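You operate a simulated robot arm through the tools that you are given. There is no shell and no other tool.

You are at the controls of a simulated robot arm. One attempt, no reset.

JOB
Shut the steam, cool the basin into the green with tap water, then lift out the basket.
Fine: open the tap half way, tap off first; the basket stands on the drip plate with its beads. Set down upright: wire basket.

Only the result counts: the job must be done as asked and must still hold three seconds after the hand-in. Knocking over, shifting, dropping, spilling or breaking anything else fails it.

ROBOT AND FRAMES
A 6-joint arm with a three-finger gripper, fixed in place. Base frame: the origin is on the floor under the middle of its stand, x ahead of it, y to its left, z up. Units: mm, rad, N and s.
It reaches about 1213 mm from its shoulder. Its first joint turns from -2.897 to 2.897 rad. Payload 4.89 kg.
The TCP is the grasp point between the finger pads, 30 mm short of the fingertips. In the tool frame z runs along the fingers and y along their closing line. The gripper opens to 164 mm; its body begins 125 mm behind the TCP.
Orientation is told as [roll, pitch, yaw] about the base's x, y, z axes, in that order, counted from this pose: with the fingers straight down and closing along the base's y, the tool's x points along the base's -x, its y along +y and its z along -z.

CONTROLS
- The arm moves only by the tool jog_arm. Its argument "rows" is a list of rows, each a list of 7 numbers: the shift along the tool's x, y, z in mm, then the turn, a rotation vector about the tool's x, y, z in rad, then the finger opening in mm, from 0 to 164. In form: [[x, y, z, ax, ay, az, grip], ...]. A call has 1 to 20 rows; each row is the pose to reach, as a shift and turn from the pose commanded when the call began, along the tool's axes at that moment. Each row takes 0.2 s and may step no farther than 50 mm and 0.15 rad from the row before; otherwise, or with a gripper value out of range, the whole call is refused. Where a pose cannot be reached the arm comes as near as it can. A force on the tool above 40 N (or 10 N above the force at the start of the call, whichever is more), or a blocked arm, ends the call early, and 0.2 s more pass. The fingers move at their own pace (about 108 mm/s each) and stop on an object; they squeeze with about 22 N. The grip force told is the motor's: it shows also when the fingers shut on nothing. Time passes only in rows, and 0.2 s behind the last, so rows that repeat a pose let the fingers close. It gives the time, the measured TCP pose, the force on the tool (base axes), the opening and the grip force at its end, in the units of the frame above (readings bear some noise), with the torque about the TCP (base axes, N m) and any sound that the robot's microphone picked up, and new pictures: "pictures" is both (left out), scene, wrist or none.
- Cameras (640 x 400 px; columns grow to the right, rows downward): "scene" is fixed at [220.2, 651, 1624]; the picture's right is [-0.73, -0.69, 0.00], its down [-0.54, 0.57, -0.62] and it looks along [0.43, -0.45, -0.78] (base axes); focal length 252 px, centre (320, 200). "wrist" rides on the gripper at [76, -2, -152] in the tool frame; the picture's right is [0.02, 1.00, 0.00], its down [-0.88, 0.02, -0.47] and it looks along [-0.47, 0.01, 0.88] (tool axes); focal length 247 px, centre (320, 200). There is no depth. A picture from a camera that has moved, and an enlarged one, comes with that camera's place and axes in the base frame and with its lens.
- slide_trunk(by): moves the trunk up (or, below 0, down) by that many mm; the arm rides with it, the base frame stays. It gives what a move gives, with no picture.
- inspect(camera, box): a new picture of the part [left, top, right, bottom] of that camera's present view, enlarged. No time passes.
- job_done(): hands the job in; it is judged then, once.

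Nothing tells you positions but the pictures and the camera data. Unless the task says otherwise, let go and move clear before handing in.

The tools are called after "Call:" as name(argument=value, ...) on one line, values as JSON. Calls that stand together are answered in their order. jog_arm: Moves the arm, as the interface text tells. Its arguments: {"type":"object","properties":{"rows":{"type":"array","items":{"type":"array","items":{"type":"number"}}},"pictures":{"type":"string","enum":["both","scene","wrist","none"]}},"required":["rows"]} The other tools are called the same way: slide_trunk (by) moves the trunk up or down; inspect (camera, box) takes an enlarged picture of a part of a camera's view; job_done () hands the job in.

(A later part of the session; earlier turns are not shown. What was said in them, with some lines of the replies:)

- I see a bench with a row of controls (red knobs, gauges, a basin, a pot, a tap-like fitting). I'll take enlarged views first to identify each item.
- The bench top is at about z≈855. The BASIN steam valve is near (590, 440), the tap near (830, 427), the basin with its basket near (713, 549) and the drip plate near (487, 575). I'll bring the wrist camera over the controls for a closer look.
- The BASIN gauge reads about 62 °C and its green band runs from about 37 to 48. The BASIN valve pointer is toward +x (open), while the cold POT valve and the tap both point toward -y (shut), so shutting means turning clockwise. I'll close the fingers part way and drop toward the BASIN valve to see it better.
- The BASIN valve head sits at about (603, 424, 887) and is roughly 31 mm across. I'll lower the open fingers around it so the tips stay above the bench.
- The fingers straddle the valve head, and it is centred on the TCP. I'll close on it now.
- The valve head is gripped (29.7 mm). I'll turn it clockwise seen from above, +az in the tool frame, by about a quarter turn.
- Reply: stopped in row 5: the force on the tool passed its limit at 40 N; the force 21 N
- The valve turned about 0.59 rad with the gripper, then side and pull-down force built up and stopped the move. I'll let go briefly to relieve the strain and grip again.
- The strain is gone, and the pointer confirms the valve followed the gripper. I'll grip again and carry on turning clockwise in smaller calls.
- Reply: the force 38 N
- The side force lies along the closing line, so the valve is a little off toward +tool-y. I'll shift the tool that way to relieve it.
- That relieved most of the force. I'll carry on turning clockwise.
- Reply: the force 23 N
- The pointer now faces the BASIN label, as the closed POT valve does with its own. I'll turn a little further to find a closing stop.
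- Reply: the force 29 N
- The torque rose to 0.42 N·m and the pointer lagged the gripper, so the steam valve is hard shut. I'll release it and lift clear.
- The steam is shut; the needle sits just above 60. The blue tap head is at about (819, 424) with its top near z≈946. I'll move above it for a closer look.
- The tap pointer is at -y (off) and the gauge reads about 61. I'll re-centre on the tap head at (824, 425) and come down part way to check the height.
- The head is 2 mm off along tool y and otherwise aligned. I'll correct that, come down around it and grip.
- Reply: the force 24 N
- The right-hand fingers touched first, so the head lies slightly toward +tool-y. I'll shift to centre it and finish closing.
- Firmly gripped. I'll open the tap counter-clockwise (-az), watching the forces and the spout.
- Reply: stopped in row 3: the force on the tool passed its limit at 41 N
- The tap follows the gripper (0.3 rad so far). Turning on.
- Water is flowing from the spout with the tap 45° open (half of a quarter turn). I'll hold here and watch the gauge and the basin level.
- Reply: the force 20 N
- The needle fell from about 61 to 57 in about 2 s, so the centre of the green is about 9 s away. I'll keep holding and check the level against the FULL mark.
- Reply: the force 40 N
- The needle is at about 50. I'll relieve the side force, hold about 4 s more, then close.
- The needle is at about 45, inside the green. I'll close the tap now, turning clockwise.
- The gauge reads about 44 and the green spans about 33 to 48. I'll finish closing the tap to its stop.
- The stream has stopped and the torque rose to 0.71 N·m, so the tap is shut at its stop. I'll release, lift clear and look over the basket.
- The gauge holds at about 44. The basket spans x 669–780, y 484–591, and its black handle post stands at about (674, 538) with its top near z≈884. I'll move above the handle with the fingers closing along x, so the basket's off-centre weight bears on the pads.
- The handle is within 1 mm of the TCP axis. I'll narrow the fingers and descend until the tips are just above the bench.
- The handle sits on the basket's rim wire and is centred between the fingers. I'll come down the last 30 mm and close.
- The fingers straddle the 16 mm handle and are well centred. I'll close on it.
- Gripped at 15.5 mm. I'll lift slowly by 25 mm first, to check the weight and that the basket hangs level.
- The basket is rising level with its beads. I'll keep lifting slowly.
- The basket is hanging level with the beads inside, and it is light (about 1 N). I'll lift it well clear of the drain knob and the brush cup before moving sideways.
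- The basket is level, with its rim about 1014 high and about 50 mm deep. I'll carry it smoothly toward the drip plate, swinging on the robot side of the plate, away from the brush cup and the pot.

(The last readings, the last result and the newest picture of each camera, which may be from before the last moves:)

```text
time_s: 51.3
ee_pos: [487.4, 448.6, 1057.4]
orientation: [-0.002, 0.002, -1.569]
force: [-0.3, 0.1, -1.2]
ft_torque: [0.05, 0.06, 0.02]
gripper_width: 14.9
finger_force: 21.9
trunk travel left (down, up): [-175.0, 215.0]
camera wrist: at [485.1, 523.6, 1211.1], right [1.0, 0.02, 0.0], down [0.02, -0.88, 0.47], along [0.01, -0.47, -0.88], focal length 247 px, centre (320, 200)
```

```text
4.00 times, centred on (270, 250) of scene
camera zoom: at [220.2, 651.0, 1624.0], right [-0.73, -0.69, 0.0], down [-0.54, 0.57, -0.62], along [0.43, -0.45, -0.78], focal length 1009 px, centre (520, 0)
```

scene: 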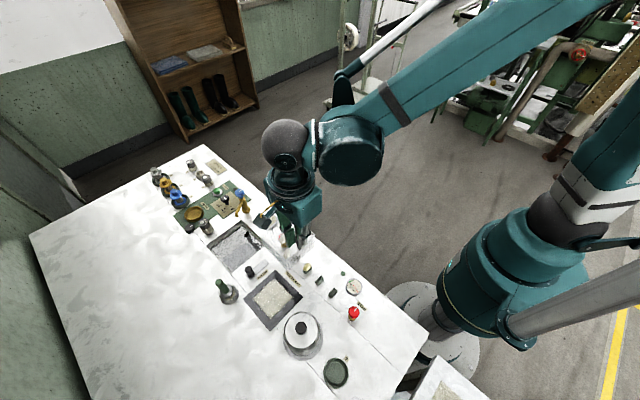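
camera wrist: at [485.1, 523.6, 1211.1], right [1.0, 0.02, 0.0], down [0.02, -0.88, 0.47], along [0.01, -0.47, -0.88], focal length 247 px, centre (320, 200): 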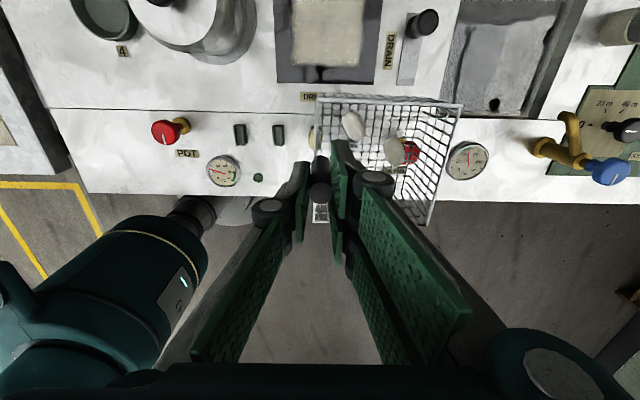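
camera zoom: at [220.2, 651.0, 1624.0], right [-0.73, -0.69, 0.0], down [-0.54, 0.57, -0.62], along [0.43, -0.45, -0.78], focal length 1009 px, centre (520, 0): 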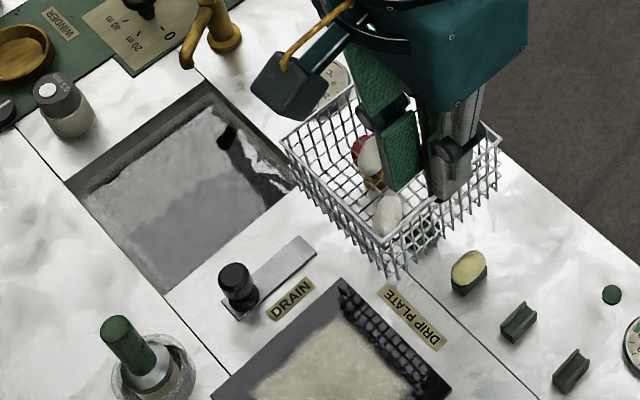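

The basin holds only water, with no bead left in it. I'll turn the basket a quarter turn counter-clockwise so its handle will be on the -y side of the plate.

Call:
jog_arm(rows=[[0, 0, 0, 0, 0, -0.03, 4], [0, 0, 0, 0, 0, -0.09, 4], [0, 0, 0, 0, 0, -0.18, 4], [0, 0, 0, 0, 0, -0.28, 4], [0, 0, 0, 0, 0, -0.38, 4], [0, 0, 0, 0, 0, -0.48, 4], [0, 0, 0, 0, 0, -0.58, 4], [0, 0, 0, 0, 0, -0.68, 4], [0, 0, 0, 0, 0, -0.78, 4], [0, 0, 0, 0, 0, -0.88, 4], [0, 0, 0, 0, 0, -0.98, 4], [0, 0, 0, 0, 0, -1.08, 4], [0, 0, 0, 0, 0, -1.18, 4], [0, 0, 0, 0, 0, -1.28, 4], [0, 0, 0, 0, 0, -1.38, 4], [0, 0, 0, 0, 0, -1.47, 4], [0, 0, 0, 0, 0, -1.53, 4], [0, 0, 0, 0, 0, -1.569, 4], [0, 0, 0, 0, 0, -1.569, 4]])

Call:
inspect(camera="scene", box=[200, 200, 340, 300])

Call:
inspect(camera="wrist", box=[270, 0, 510, 150])

```text
time_s: 55.3
ee_pos: [488.2, 446.7, 1057.8]
orientation: [0.002, 0.003, 0.0]
force: [0.0, -0.3, -0.5]
ft_torque: [-0.03, -0.03, 0.01]
gripper_width: 15.1
finger_force: 21.9
trunk travel left (down, up): [-175.0, 215.0]
camera wrist: at [411.2, 445.2, 1211.5], right [-0.02, 1.0, 0.0], down [0.88, 0.02, 0.47], along [0.47, 0.01, -0.88], focal length 247 px, centre (320, 200)
```

scene: 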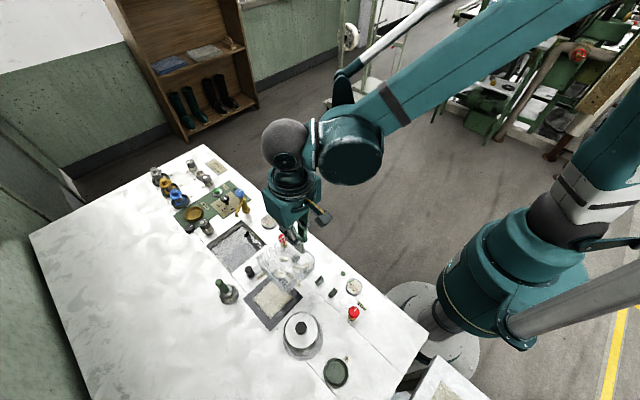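
wrist: 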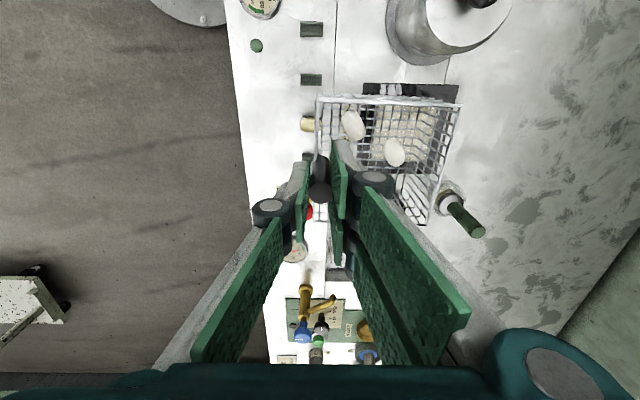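

```text
4.00 times, centred on (270, 250) of scene
camera zoom: at [220.2, 651.0, 1624.0], right [-0.73, -0.69, 0.0], down [-0.54, 0.57, -0.62], along [0.43, -0.45, -0.78], focal length 1009 px, centre (520, 0)
```

zoom: 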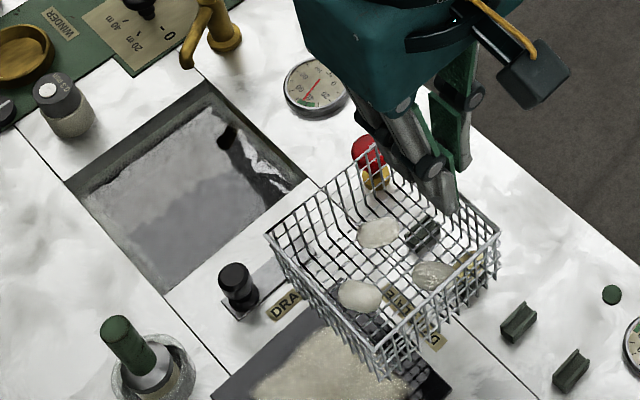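

```text
2.67 times, centred on (390, 75) of wrist
camera zoom: at [411.2, 445.2, 1211.5], right [-0.02, 1.0, 0.0], down [0.88, 0.02, 0.47], along [0.47, 0.01, -0.88], focal length 659 px, centre (133, 533)
```

zoom: 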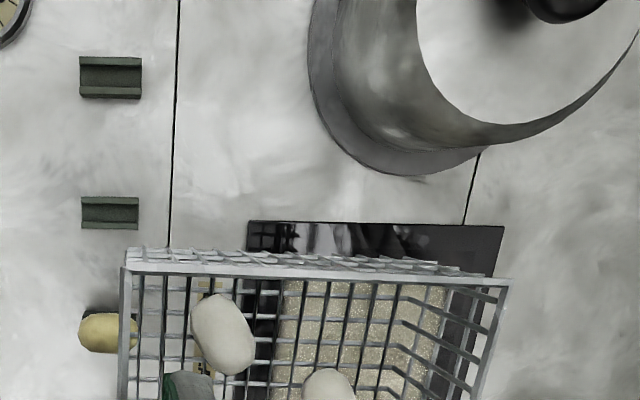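

All three beads are in the basket, and it is level. The plate is centred near (490, 568). I'll carry the basket +y until it is centred over the plate and then check from both cameras.

Call:
jog_arm(rows=[[-0.2, 3, 0, 0, 0, 0, 4], [-0.5, 10, 0, 0, 0, 0, 4], [-0.8, 20, 0, 0, 0, 0, 4], [-1.2, 32, 0, 0, 0, 0, 4], [-1.5, 44, 0, 0, 0, 0, 4], [-1.8, 56, 0, 0, 0, 0, 4], [-2, 64, 0, 0, 0, 0, 4], [-2.2, 69, 0, 0, 0, 0, 4], [-2.3, 71, 0, 0, 0, 0, 4], [-2.3, 71, 0, 0, 0, 0, 4]])

Call:
inspect(camera="wrist", box=[290, 50, 490, 250])

Call:
inspect(camera="scene", box=[200, 230, 340, 330])

```text
time_s: 57.5
ee_pos: [488.8, 518.2, 1059.3]
orientation: [0.003, 0.002, 0.0]
force: [0.5, -0.1, -1.7]
ft_torque: [-0.09, -0.01, 0.0]
gripper_width: 15.1
finger_force: 22.2
trunk travel left (down, up): [-175.0, 215.0]
camera wrist: at [413.5, 516.1, 1211.3], right [-0.02, 1.0, 0.0], down [0.88, 0.02, 0.47], along [0.47, 0.01, -0.88], focal length 247 px, centre (320, 200)
```

scene: 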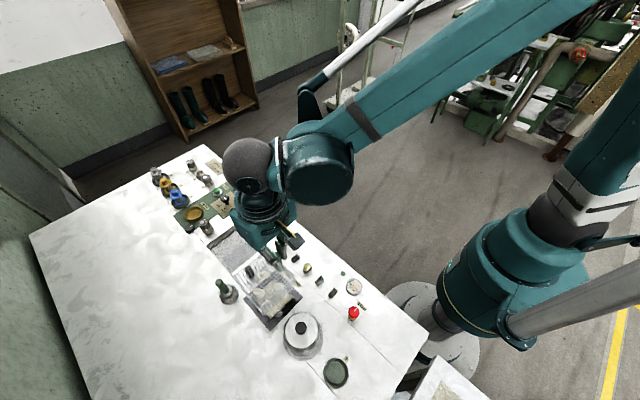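
wrist: 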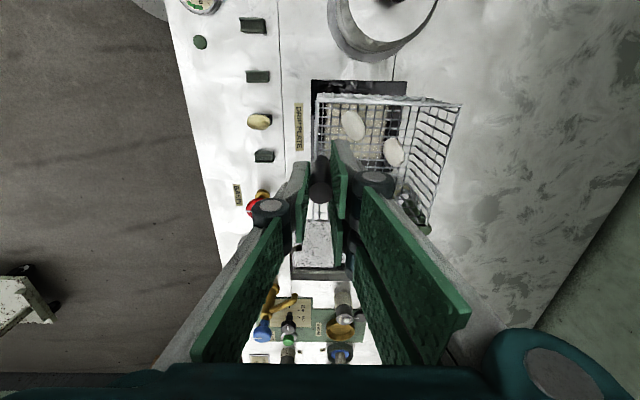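

```text
2.00 times, centred on (390, 150) of wrist
camera zoom: at [413.5, 516.1, 1211.3], right [-0.02, 1.0, 0.0], down [0.88, 0.02, 0.47], along [0.47, 0.01, -0.88], focal length 494 px, centre (180, 300)
```

zoom: 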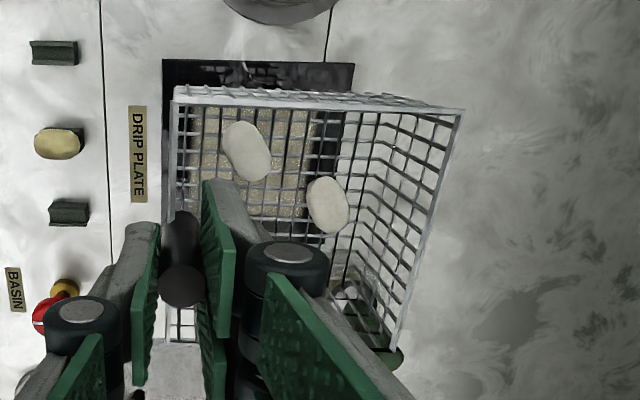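

```text
4.00 times, centred on (270, 280) of scene
camera zoom: at [220.2, 651.0, 1624.0], right [-0.73, -0.69, 0.0], down [-0.54, 0.57, -0.62], along [0.43, -0.45, -0.78], focal length 1009 px, centre (520, -120)
```

zoom: 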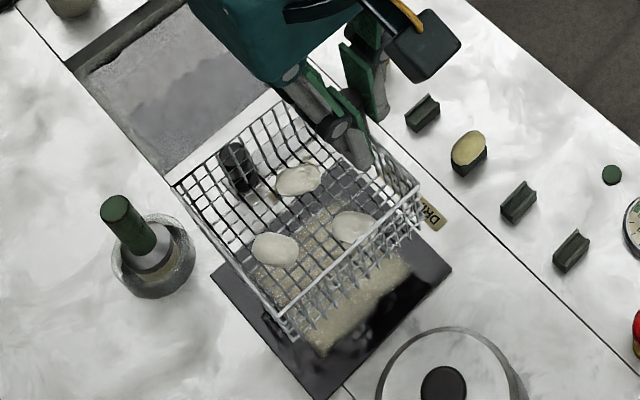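

The basket is centred in y and needs about 3 mm more in +x. I'll lower it most of the way and then check the gap.

Call:
jog_arm(rows=[[-1, 0, 4, 0, 0, 0, 4], [-2, 0, 12, 0, 0, 0, 4], [-3, 0, 22, 0, 0, 0, 4], [-3, 0, 32, 0, 0, 0, 4], [-3, 0, 42, 0, 0, 0, 4], [-3, 0, 52, 0, 0, 0, 4], [-3, 0, 62, 0, 0, 0, 4], [-3, 0, 72, 0, 0, 0, 4], [-3, 0, 80, 0, 0, 0, 4], [-3, 0, 85, 0, 0, 0, 4], [-3, 0, 85, 0, 0, 0, 4]])

Call:
inspect(camera="wrist", box=[290, 50, 490, 250])

Call:
inspect(camera="scene", box=[200, 230, 340, 330])

```text
time_s: 59.9
ee_pos: [491.5, 519.0, 973.0]
orientation: [0.002, 0.002, 0.0]
force: [1.3, 0.9, -1.5]
ft_torque: [-0.07, 0.02, -0.01]
gripper_width: 15.0
finger_force: 21.9
trunk travel left (down, up): [-175.0, 215.0]
camera wrist: at [416.0, 516.5, 1126.4], right [-0.02, 1.0, 0.0], down [0.88, 0.02, 0.47], along [0.47, 0.01, -0.88], focal length 247 px, centre (320, 200)
```

scene: 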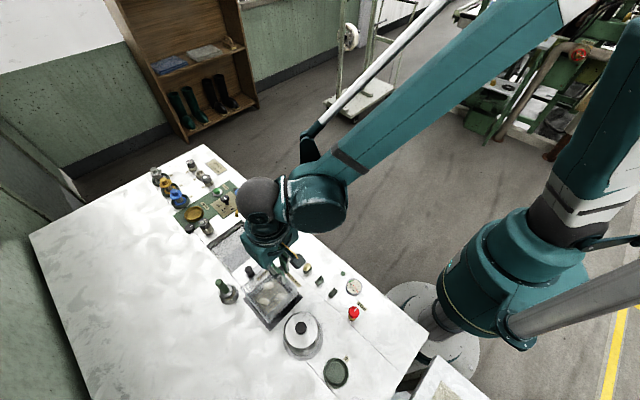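
wrist: 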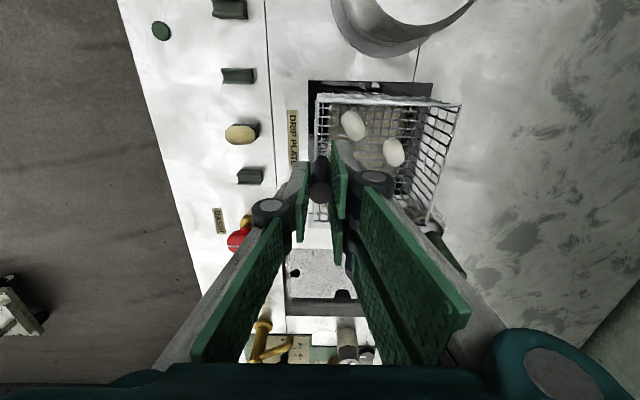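

```text
2.00 times, centred on (390, 150) of wrist
camera zoom: at [416.0, 516.5, 1126.4], right [-0.02, 1.0, 0.0], down [0.88, 0.02, 0.47], along [0.47, 0.01, -0.88], focal length 494 px, centre (180, 300)
```

zoom: 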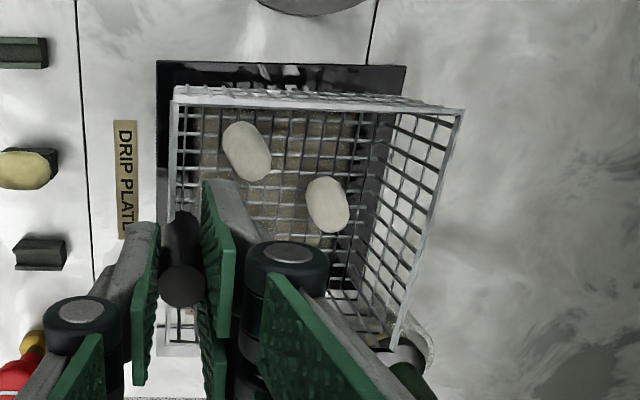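

```text
4.00 times, centred on (270, 280) of scene
camera zoom: at [220.2, 651.0, 1624.0], right [-0.73, -0.69, 0.0], down [-0.54, 0.57, -0.62], along [0.43, -0.45, -0.78], focal length 1009 px, centre (520, -120)
```

zoom: 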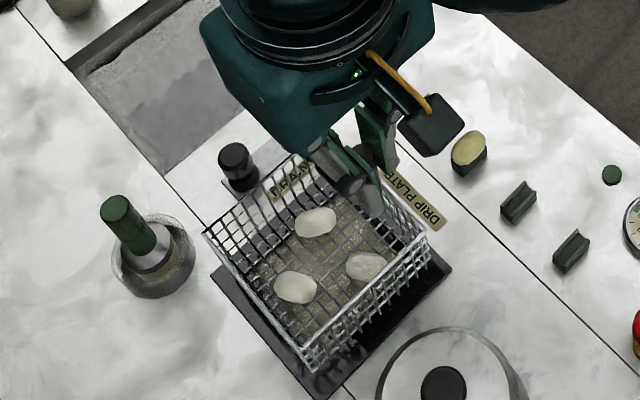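

The basket is over the plate with about 20–30 mm left to go. I'll come down in small steps and watch the force.

Call:
jog_arm(rows=[[0, 0, 3, 0, 0, 0, 4], [0, 0, 7, 0, 0, 0, 4], [0, 0, 11, 0, 0, 0, 4], [0, 0, 14, 0, 0, 0, 4], [0, 0, 14, 0, 0, 0, 4]], pictures="none")

Call:
inspect(camera="scene", box=[230, 260, 310, 320])

```text
time_s: 61.1
ee_pos: [492.1, 519.1, 959.5]
orientation: [0.0, 0.002, 0.001]
force: [1.7, 3.5, 30.5]
ft_torque: [0.28, -0.05, 0.01]
gripper_width: 15.3
finger_force: 21.8
trunk travel left (down, up): [-175.0, 215.0]
```

```text
6.67 times, centred on (270, 290) of scene
camera zoom: at [220.2, 651.0, 1624.0], right [-0.73, -0.69, 0.0], down [-0.54, 0.57, -0.62], along [0.43, -0.45, -0.78], focal length 1682 px, centre (653, -400)
```

zoom: 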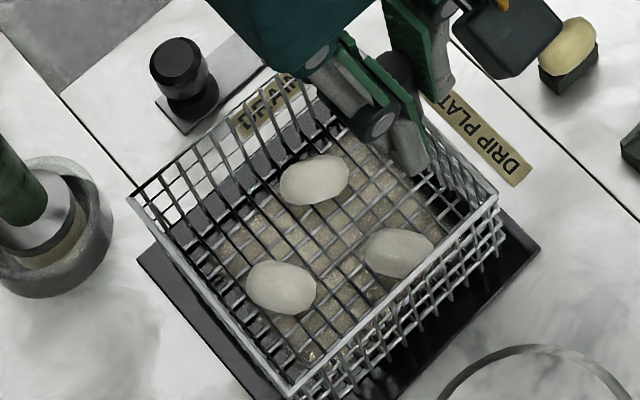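

It has contacted at 30 N, so the basket is down on the plate. I'll ease up a little to take the press off before letting go.

Call:
jog_arm(rows=[[0, 0, -1, 0, 0, 0, 4], [0, 0, -1.5, 0, 0, 0, 4]], pictures="wrist")

Call:
inspect(camera="wrist", box=[290, 50, 490, 250])

```text
time_s: 61.7
ee_pos: [492.1, 518.4, 959.3]
orientation: [-0.001, 0.001, 0.002]
force: [-0.5, -0.2, -1.9]
ft_torque: [-0.04, -0.03, 0.01]
gripper_width: 15.1
finger_force: 21.7
trunk travel left (down, up): [-175.0, 215.0]
camera wrist: at [417.1, 516.4, 1113.1], right [-0.02, 1.0, 0.0], down [0.88, 0.02, 0.47], along [0.47, 0.01, -0.88], focal length 247 px, centre (320, 200)
```

wrist: 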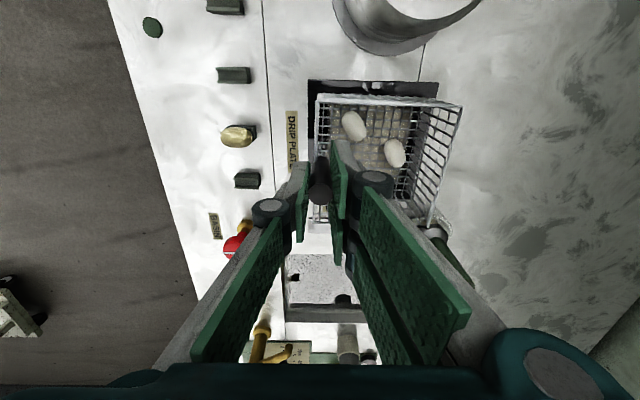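

```text
2.00 times, centred on (390, 150) of wrist
camera zoom: at [417.1, 516.4, 1113.1], right [-0.02, 1.0, 0.0], down [0.88, 0.02, 0.47], along [0.47, 0.01, -0.88], focal length 494 px, centre (180, 300)
```

zoom: 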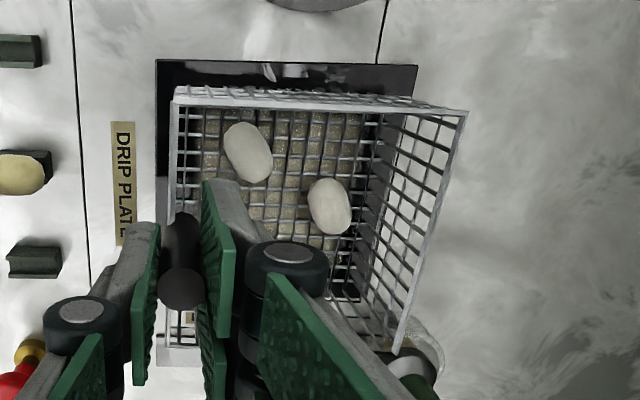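

Call:
jog_arm(rows=[[0, 0, 0.5, 0, 0, 0, 4], [0, 0, 0.8, 0, 0, 0, 4]], pictures="none")

```text
time_s: 62.3
ee_pos: [492.8, 519.4, 960.0]
orientation: [0.001, 0.001, 0.0]
force: [2.1, 0.3, 3.9]
ft_torque: [0.03, -0.15, -0.02]
gripper_width: 15.0
finger_force: 21.6
trunk travel left (down, up): [-175.0, 215.0]
```

Light contact (about 4 N) shows the basket is resting on the plate. I'll open the fingers gently.

Call:
jog_arm(rows=[[0, 0, 0, 0, 0, 0, 18], [0, 0, 0, 0, 0, 0, 24], [0, 0, 0, 0, 0, 0, 34], [0, 0, 0, 0, 0, 0, 44], [0, 0, 0, 0, 0, 0, 44]])

Call:
inspect(camera="wrist", box=[290, 50, 490, 250])

Call:
inspect(camera="scene", box=[230, 250, 326, 320])

```text
time_s: 63.5
ee_pos: [492.2, 518.1, 959.8]
orientation: [0.001, 0.001, 0.001]
force: [-0.4, 0.0, -1.0]
ft_torque: [0.0, -0.02, 0.01]
gripper_width: 43.9
finger_force: 0.1
trunk travel left (down, up): [-175.0, 215.0]
camera wrist: at [416.7, 515.9, 1112.9], right [-0.02, 1.0, 0.0], down [0.88, 0.02, 0.47], along [0.47, 0.01, -0.88], focal length 247 px, centre (320, 200)
```

scene: 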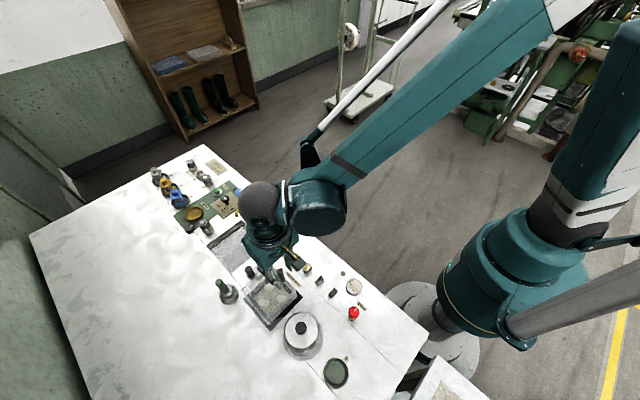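
wrist: 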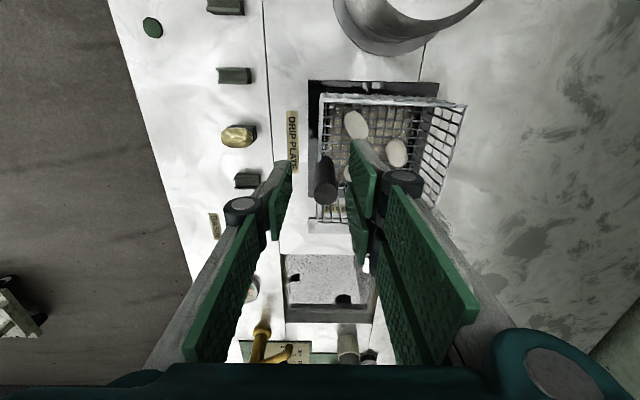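

```text
2.00 times, centred on (390, 150) of wrist
camera zoom: at [416.7, 515.9, 1112.9], right [-0.02, 1.0, 0.0], down [0.88, 0.02, 0.47], along [0.47, 0.01, -0.88], focal length 494 px, centre (180, 300)
```

zoom: 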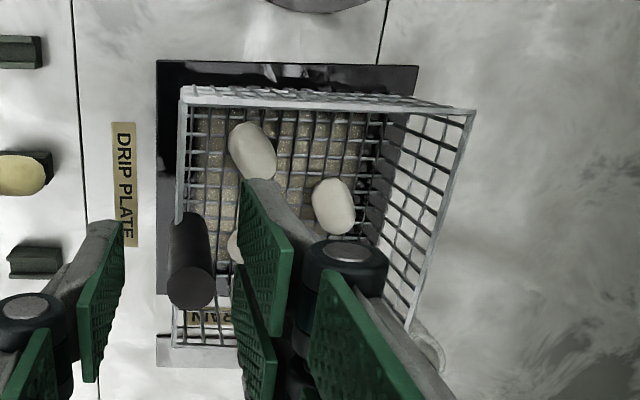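

```text
5.71 times, centred on (278, 285) of scene
camera zoom: at [220.2, 651.0, 1624.0], right [-0.73, -0.69, 0.0], down [-0.54, 0.57, -0.62], along [0.43, -0.45, -0.78], focal length 1442 px, centre (560, -286)
```

zoom: 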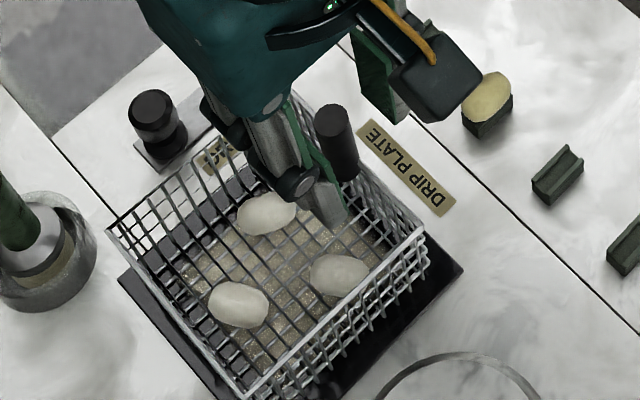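

The basket stands free and the fingers are clear of the handle. I'll rise straight up and inspect.

Call:
jog_arm(rows=[[0, 0, -10, 0, 0, 0, 46], [0, 0, -30, 0, 0, 0, 46], [0, 0, -60, 0, 0, 0, 46], [0, 0, -95, 0, 0, 0, 46], [0, 0, -130, 0, 0, 0, 46], [0, 0, -160, 0, 0, 0, 46]])

Call:
inspect(camera="wrist", box=[290, 50, 450, 210])

Call:
inspect(camera="scene", box=[230, 250, 326, 320])

Call:
inspect(camera="scene", box=[208, 200, 288, 260])

```text
time_s: 64.9
ee_pos: [493.1, 519.0, 1122.2]
orientation: [0.001, 0.002, 0.0]
force: [0.9, 0.5, -1.2]
ft_torque: [-0.09, 0.08, 0.02]
gripper_width: 45.9
finger_force: 0.0
trunk travel left (down, up): [-175.0, 215.0]
camera wrist: at [417.3, 516.5, 1274.9], right [-0.02, 1.0, 0.0], down [0.88, 0.02, 0.47], along [0.47, 0.01, -0.88], focal length 247 px, centre (320, 200)
```

scene: 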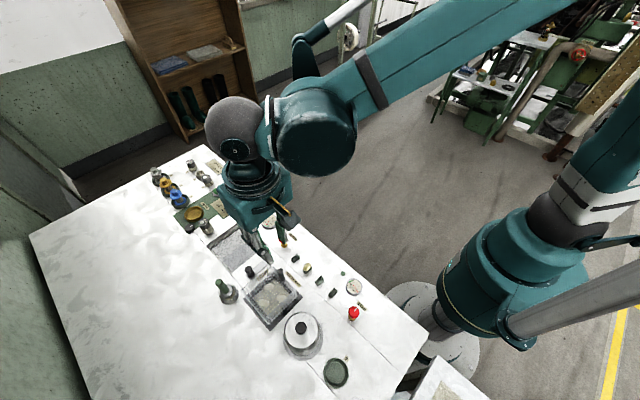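
wrist: 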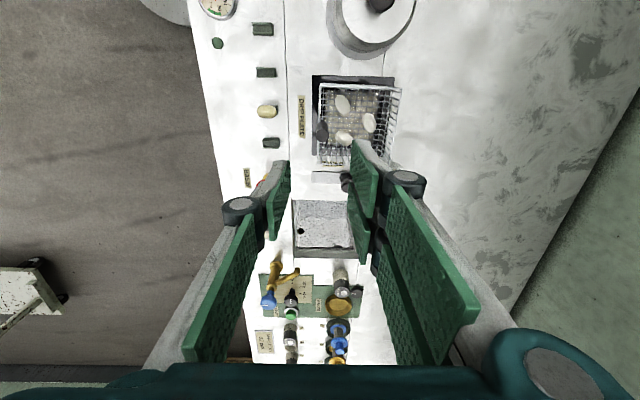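

```text
2.50 times, centred on (370, 130) of wrist
camera zoom: at [417.3, 516.5, 1274.9], right [-0.02, 1.0, 0.0], down [0.88, 0.02, 0.47], along [0.47, 0.01, -0.88], focal length 617 px, centre (195, 375)
```

zoom: 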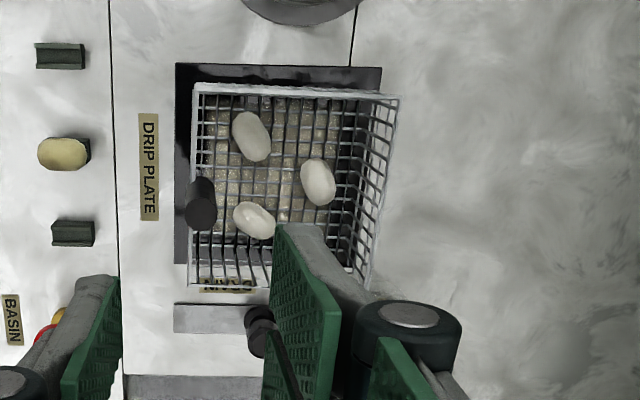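

```text
5.71 times, centred on (278, 285) of scene
camera zoom: at [220.2, 651.0, 1624.0], right [-0.73, -0.69, 0.0], down [-0.54, 0.57, -0.62], along [0.43, -0.45, -0.78], focal length 1442 px, centre (560, -286)
```

zoom: 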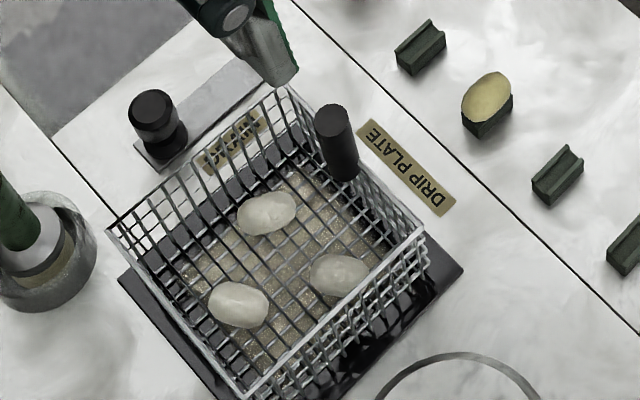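

```text
6.67 times, centred on (248, 230) of scene
camera zoom: at [220.2, 651.0, 1624.0], right [-0.73, -0.69, 0.0], down [-0.54, 0.57, -0.62], along [0.43, -0.45, -0.78], focal length 1682 px, centre (800, 0)
```

zoom: 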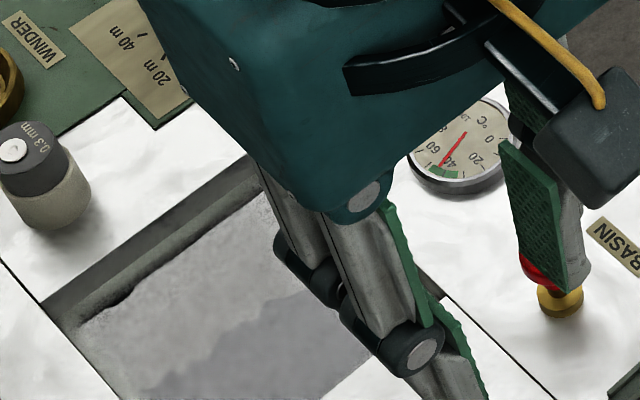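

The basket stands upright on the drip plate with all three beads. I'll back the arm off toward the robot and make a final check of gauge, valves and tap.

Call:
jog_arm(rows=[[0, -20, -20, 0, 0, 0, 60], [0, -55, -40, 0, 0, 0, 80], [0, -95, -55, 0, 0, 0, 80], [0, -135, -70, 0, 0, 0, 80], [0, -175, -80, 0, 0, 0, 80], [0, -210, -90, 0, 0, 0, 80], [0, -240, -100, 0, 0, 0, 80], [0, -240, -100, 0, 0, 0, 80]])

Call:
inspect(camera="scene", box=[200, 180, 320, 260])

Call:
inspect(camera="scene", box=[256, 212, 280, 232])

Call:
inspect(camera="scene", box=[230, 250, 326, 320])

```text
time_s: 66.7
ee_pos: [491.7, 277.3, 1221.9]
orientation: [0.002, 0.002, 0.001]
force: [-0.3, -0.7, -0.1]
ft_torque: [0.04, -0.08, 0.01]
gripper_width: 80.0
finger_force: 0.0
trunk travel left (down, up): [-175.0, 215.0]
camera wrist: at [416.0, 275.5, 1375.2], right [-0.02, 1.0, 0.0], down [0.88, 0.02, 0.47], along [0.47, 0.01, -0.88], focal length 247 px, centre (320, 200)
```

scene: 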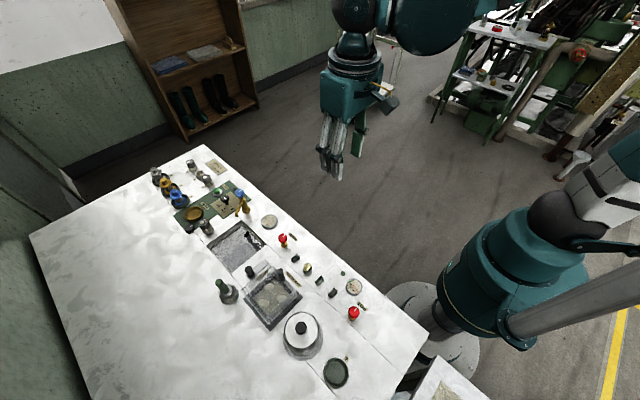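
wrist: 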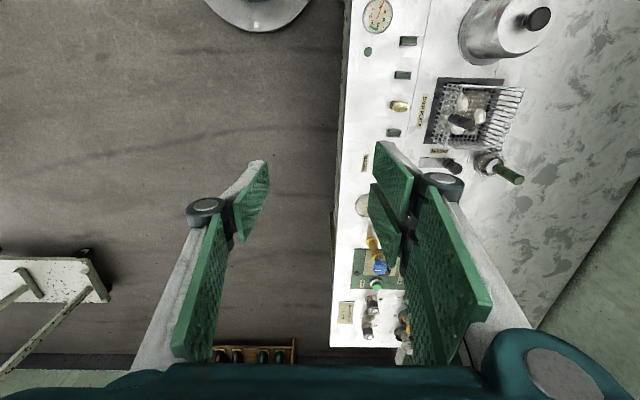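

```text
5.00 times, centred on (260, 220) of scene
camera zoom: at [220.2, 651.0, 1624.0], right [-0.73, -0.69, 0.0], down [-0.54, 0.57, -0.62], along [0.43, -0.45, -0.78], focal length 1262 px, centre (620, 100)
```

zoom: 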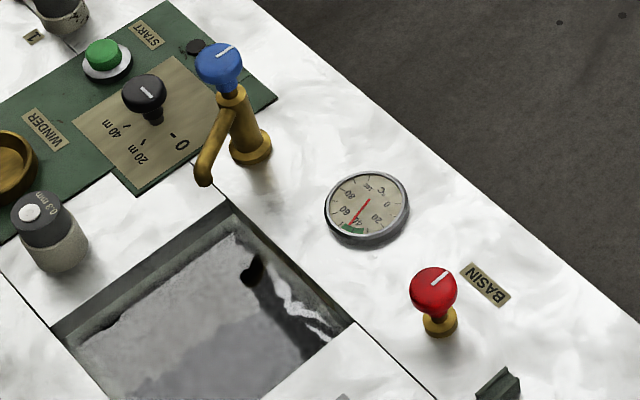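

```text
16.00 times, centred on (268, 222) of scene
camera zoom: at [220.2, 651.0, 1624.0], right [-0.73, -0.69, 0.0], down [-0.54, 0.57, -0.62], along [0.43, -0.45, -0.78], focal length 4038 px, centre (1152, -152)
```

zoom: 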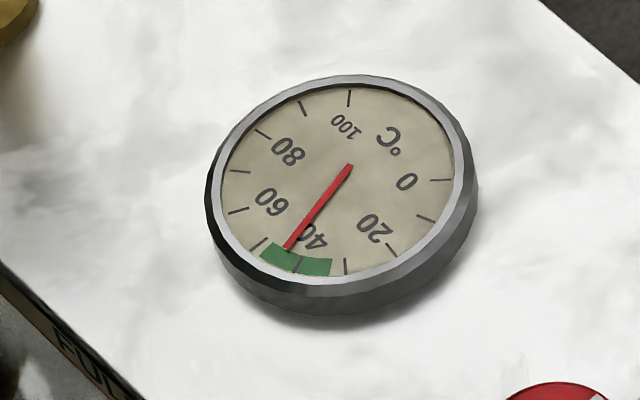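

```text
5.71 times, centred on (278, 285) of scene
camera zoom: at [220.2, 651.0, 1624.0], right [-0.73, -0.69, 0.0], down [-0.54, 0.57, -0.62], along [0.43, -0.45, -0.78], focal length 1442 px, centre (560, -286)
```

zoom: 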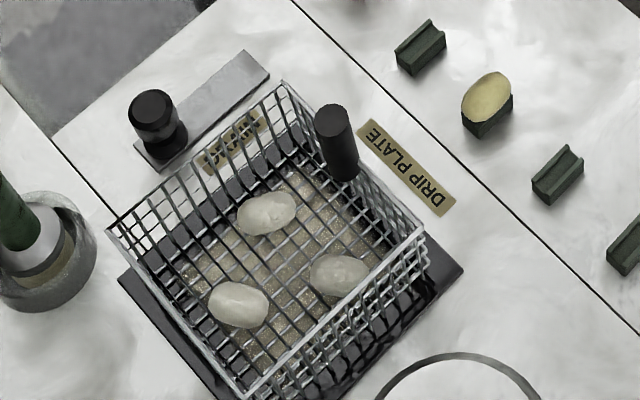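

Everything looks right: valves shut, no flow, basket and beads in place. I'll take one more square-on view of the gauge to confirm it is inside the green.

Call:
jog_arm(rows=[[-40, 0, 0, 0, 0, 0, 80], [-80, 0, 0, 0, 0, 0, 80], [-120, 0, 0, 0, 0, 0, 80], [-150, 0, 0, 0, 0, 0, 80], [-150, 0, 0, 0, 0, 0, 80]], pictures="wrist")

Call:
inspect(camera="wrist", box=[345, 100, 393, 130])

Call:
inspect(camera="wrist", box=[340, 60, 500, 200])

```text
time_s: 67.9
ee_pos: [644.7, 278.3, 1219.4]
orientation: [0.003, 0.001, -0.001]
force: [0.5, -0.2, -1.2]
ft_torque: [-0.02, 0.13, 0.01]
gripper_width: 80.1
finger_force: 0.2
trunk travel left (down, up): [-175.0, 215.0]
camera wrist: at [567.8, 276.4, 1373.2], right [-0.02, 1.0, 0.0], down [0.88, 0.02, 0.47], along [0.47, 0.01, -0.88], focal length 247 px, centre (320, 200)
```

wrist: 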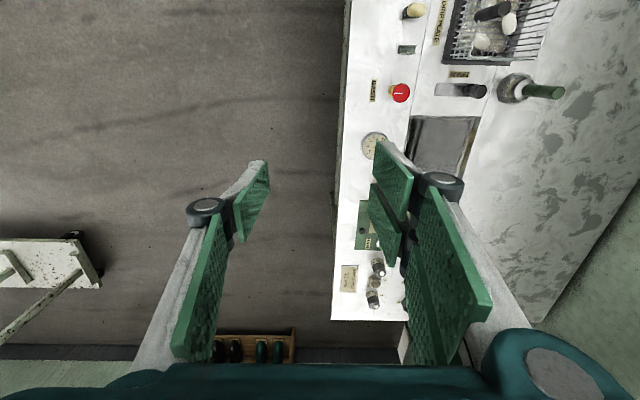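

```text
13.33 times, centred on (369, 115) of wrist
camera zoom: at [567.8, 276.4, 1373.2], right [-0.02, 1.0, 0.0], down [0.88, 0.02, 0.47], along [0.47, 0.01, -0.88], focal length 3293 px, centre (-333, 1333)
```

zoom: 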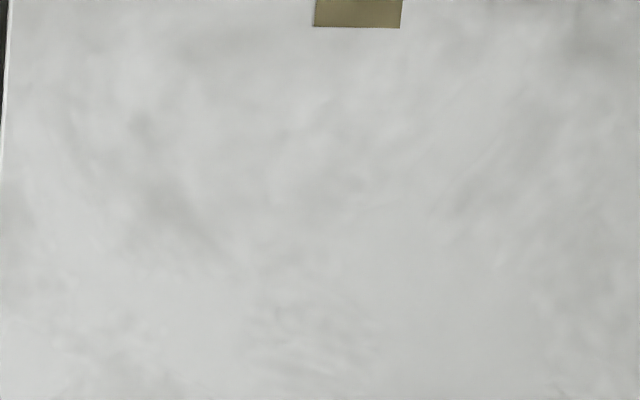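

```text
2.86 times, centred on (420, 130) of wrist
camera zoom: at [567.8, 276.4, 1373.2], right [-0.02, 1.0, 0.0], down [0.88, 0.02, 0.47], along [0.47, 0.01, -0.88], focal length 706 px, centre (34, 400)
```

zoom: 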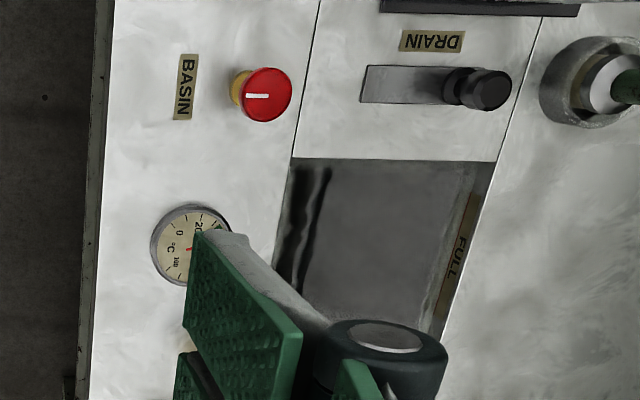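

Call:
jog_arm(rows=[[-20, 30, 0, 0, 0, 0, 120], [-40, 60, 0, 0, 0, 0, 150], [-40, 60, 0, 0, 0, 0, 150]], pictures="wrist")

Call:
inspect(camera="wrist", box=[312, 90, 392, 140])

```text
time_s: 68.7
ee_pos: [683.7, 340.1, 1218.2]
orientation: [-0.001, 0.002, -0.001]
force: [0.5, 1.5, -0.4]
ft_torque: [-0.1, 0.13, 0.01]
gripper_width: 149.8
finger_force: 0.1
trunk travel left (down, up): [-175.0, 215.0]
camera wrist: at [608.1, 338.1, 1371.5], right [-0.02, 1.0, 0.0], down [0.88, 0.02, 0.47], along [0.47, 0.01, -0.88], focal length 247 px, centre (320, 200)
```

wrist: 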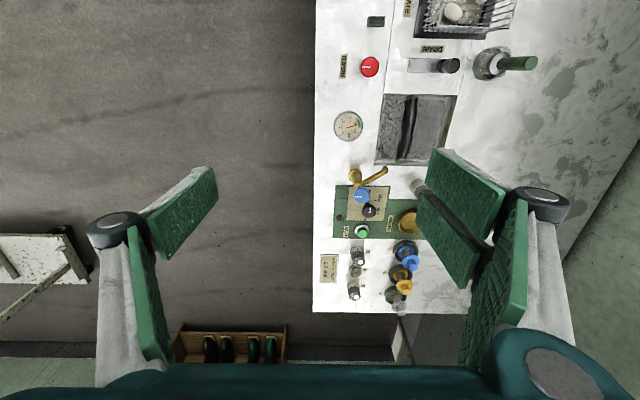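

```text
8.00 times, centred on (352, 115) of wrist
camera zoom: at [608.1, 338.1, 1371.5], right [-0.02, 1.0, 0.0], down [0.88, 0.02, 0.47], along [0.47, 0.01, -0.88], focal length 1976 px, centre (64, 880)
```

zoom: 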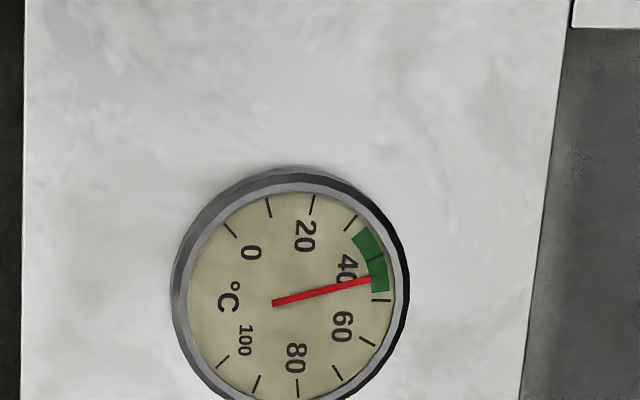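

The gauge reads about 44.5 °C, steady and inside the 33–48 green band. The steam and the tap are at their closed stops with no flow, the basket stands on the drip plate with its three beads, and the arm is clear. I'm handing in.

Call:
job_done()

```text
The job is handed in.
```

The job is done and handed in. I don't have the judge's result yet.

- **Steam:** the BASIN valve is turned clockwise to its stop.
- **Tap:** I opened it about 45°, taking that as half of a quarter turn, since nothing on the tap marks its full range. I then shut it to its stop before lifting the basket, and no water is flowing.
- **Basin:** the gauge held at about 44.5 °C, inside the green band of roughly 33–48 °C.
- **Basket:** it stands upright on the drip plate with all three beads inside. I turned it a quarter turn so the handle sits on the robot's side, away from the pot.

The gripper let go cleanly and the arm is clear of the bench. I saw nothing else on the bench shifted or spilled.
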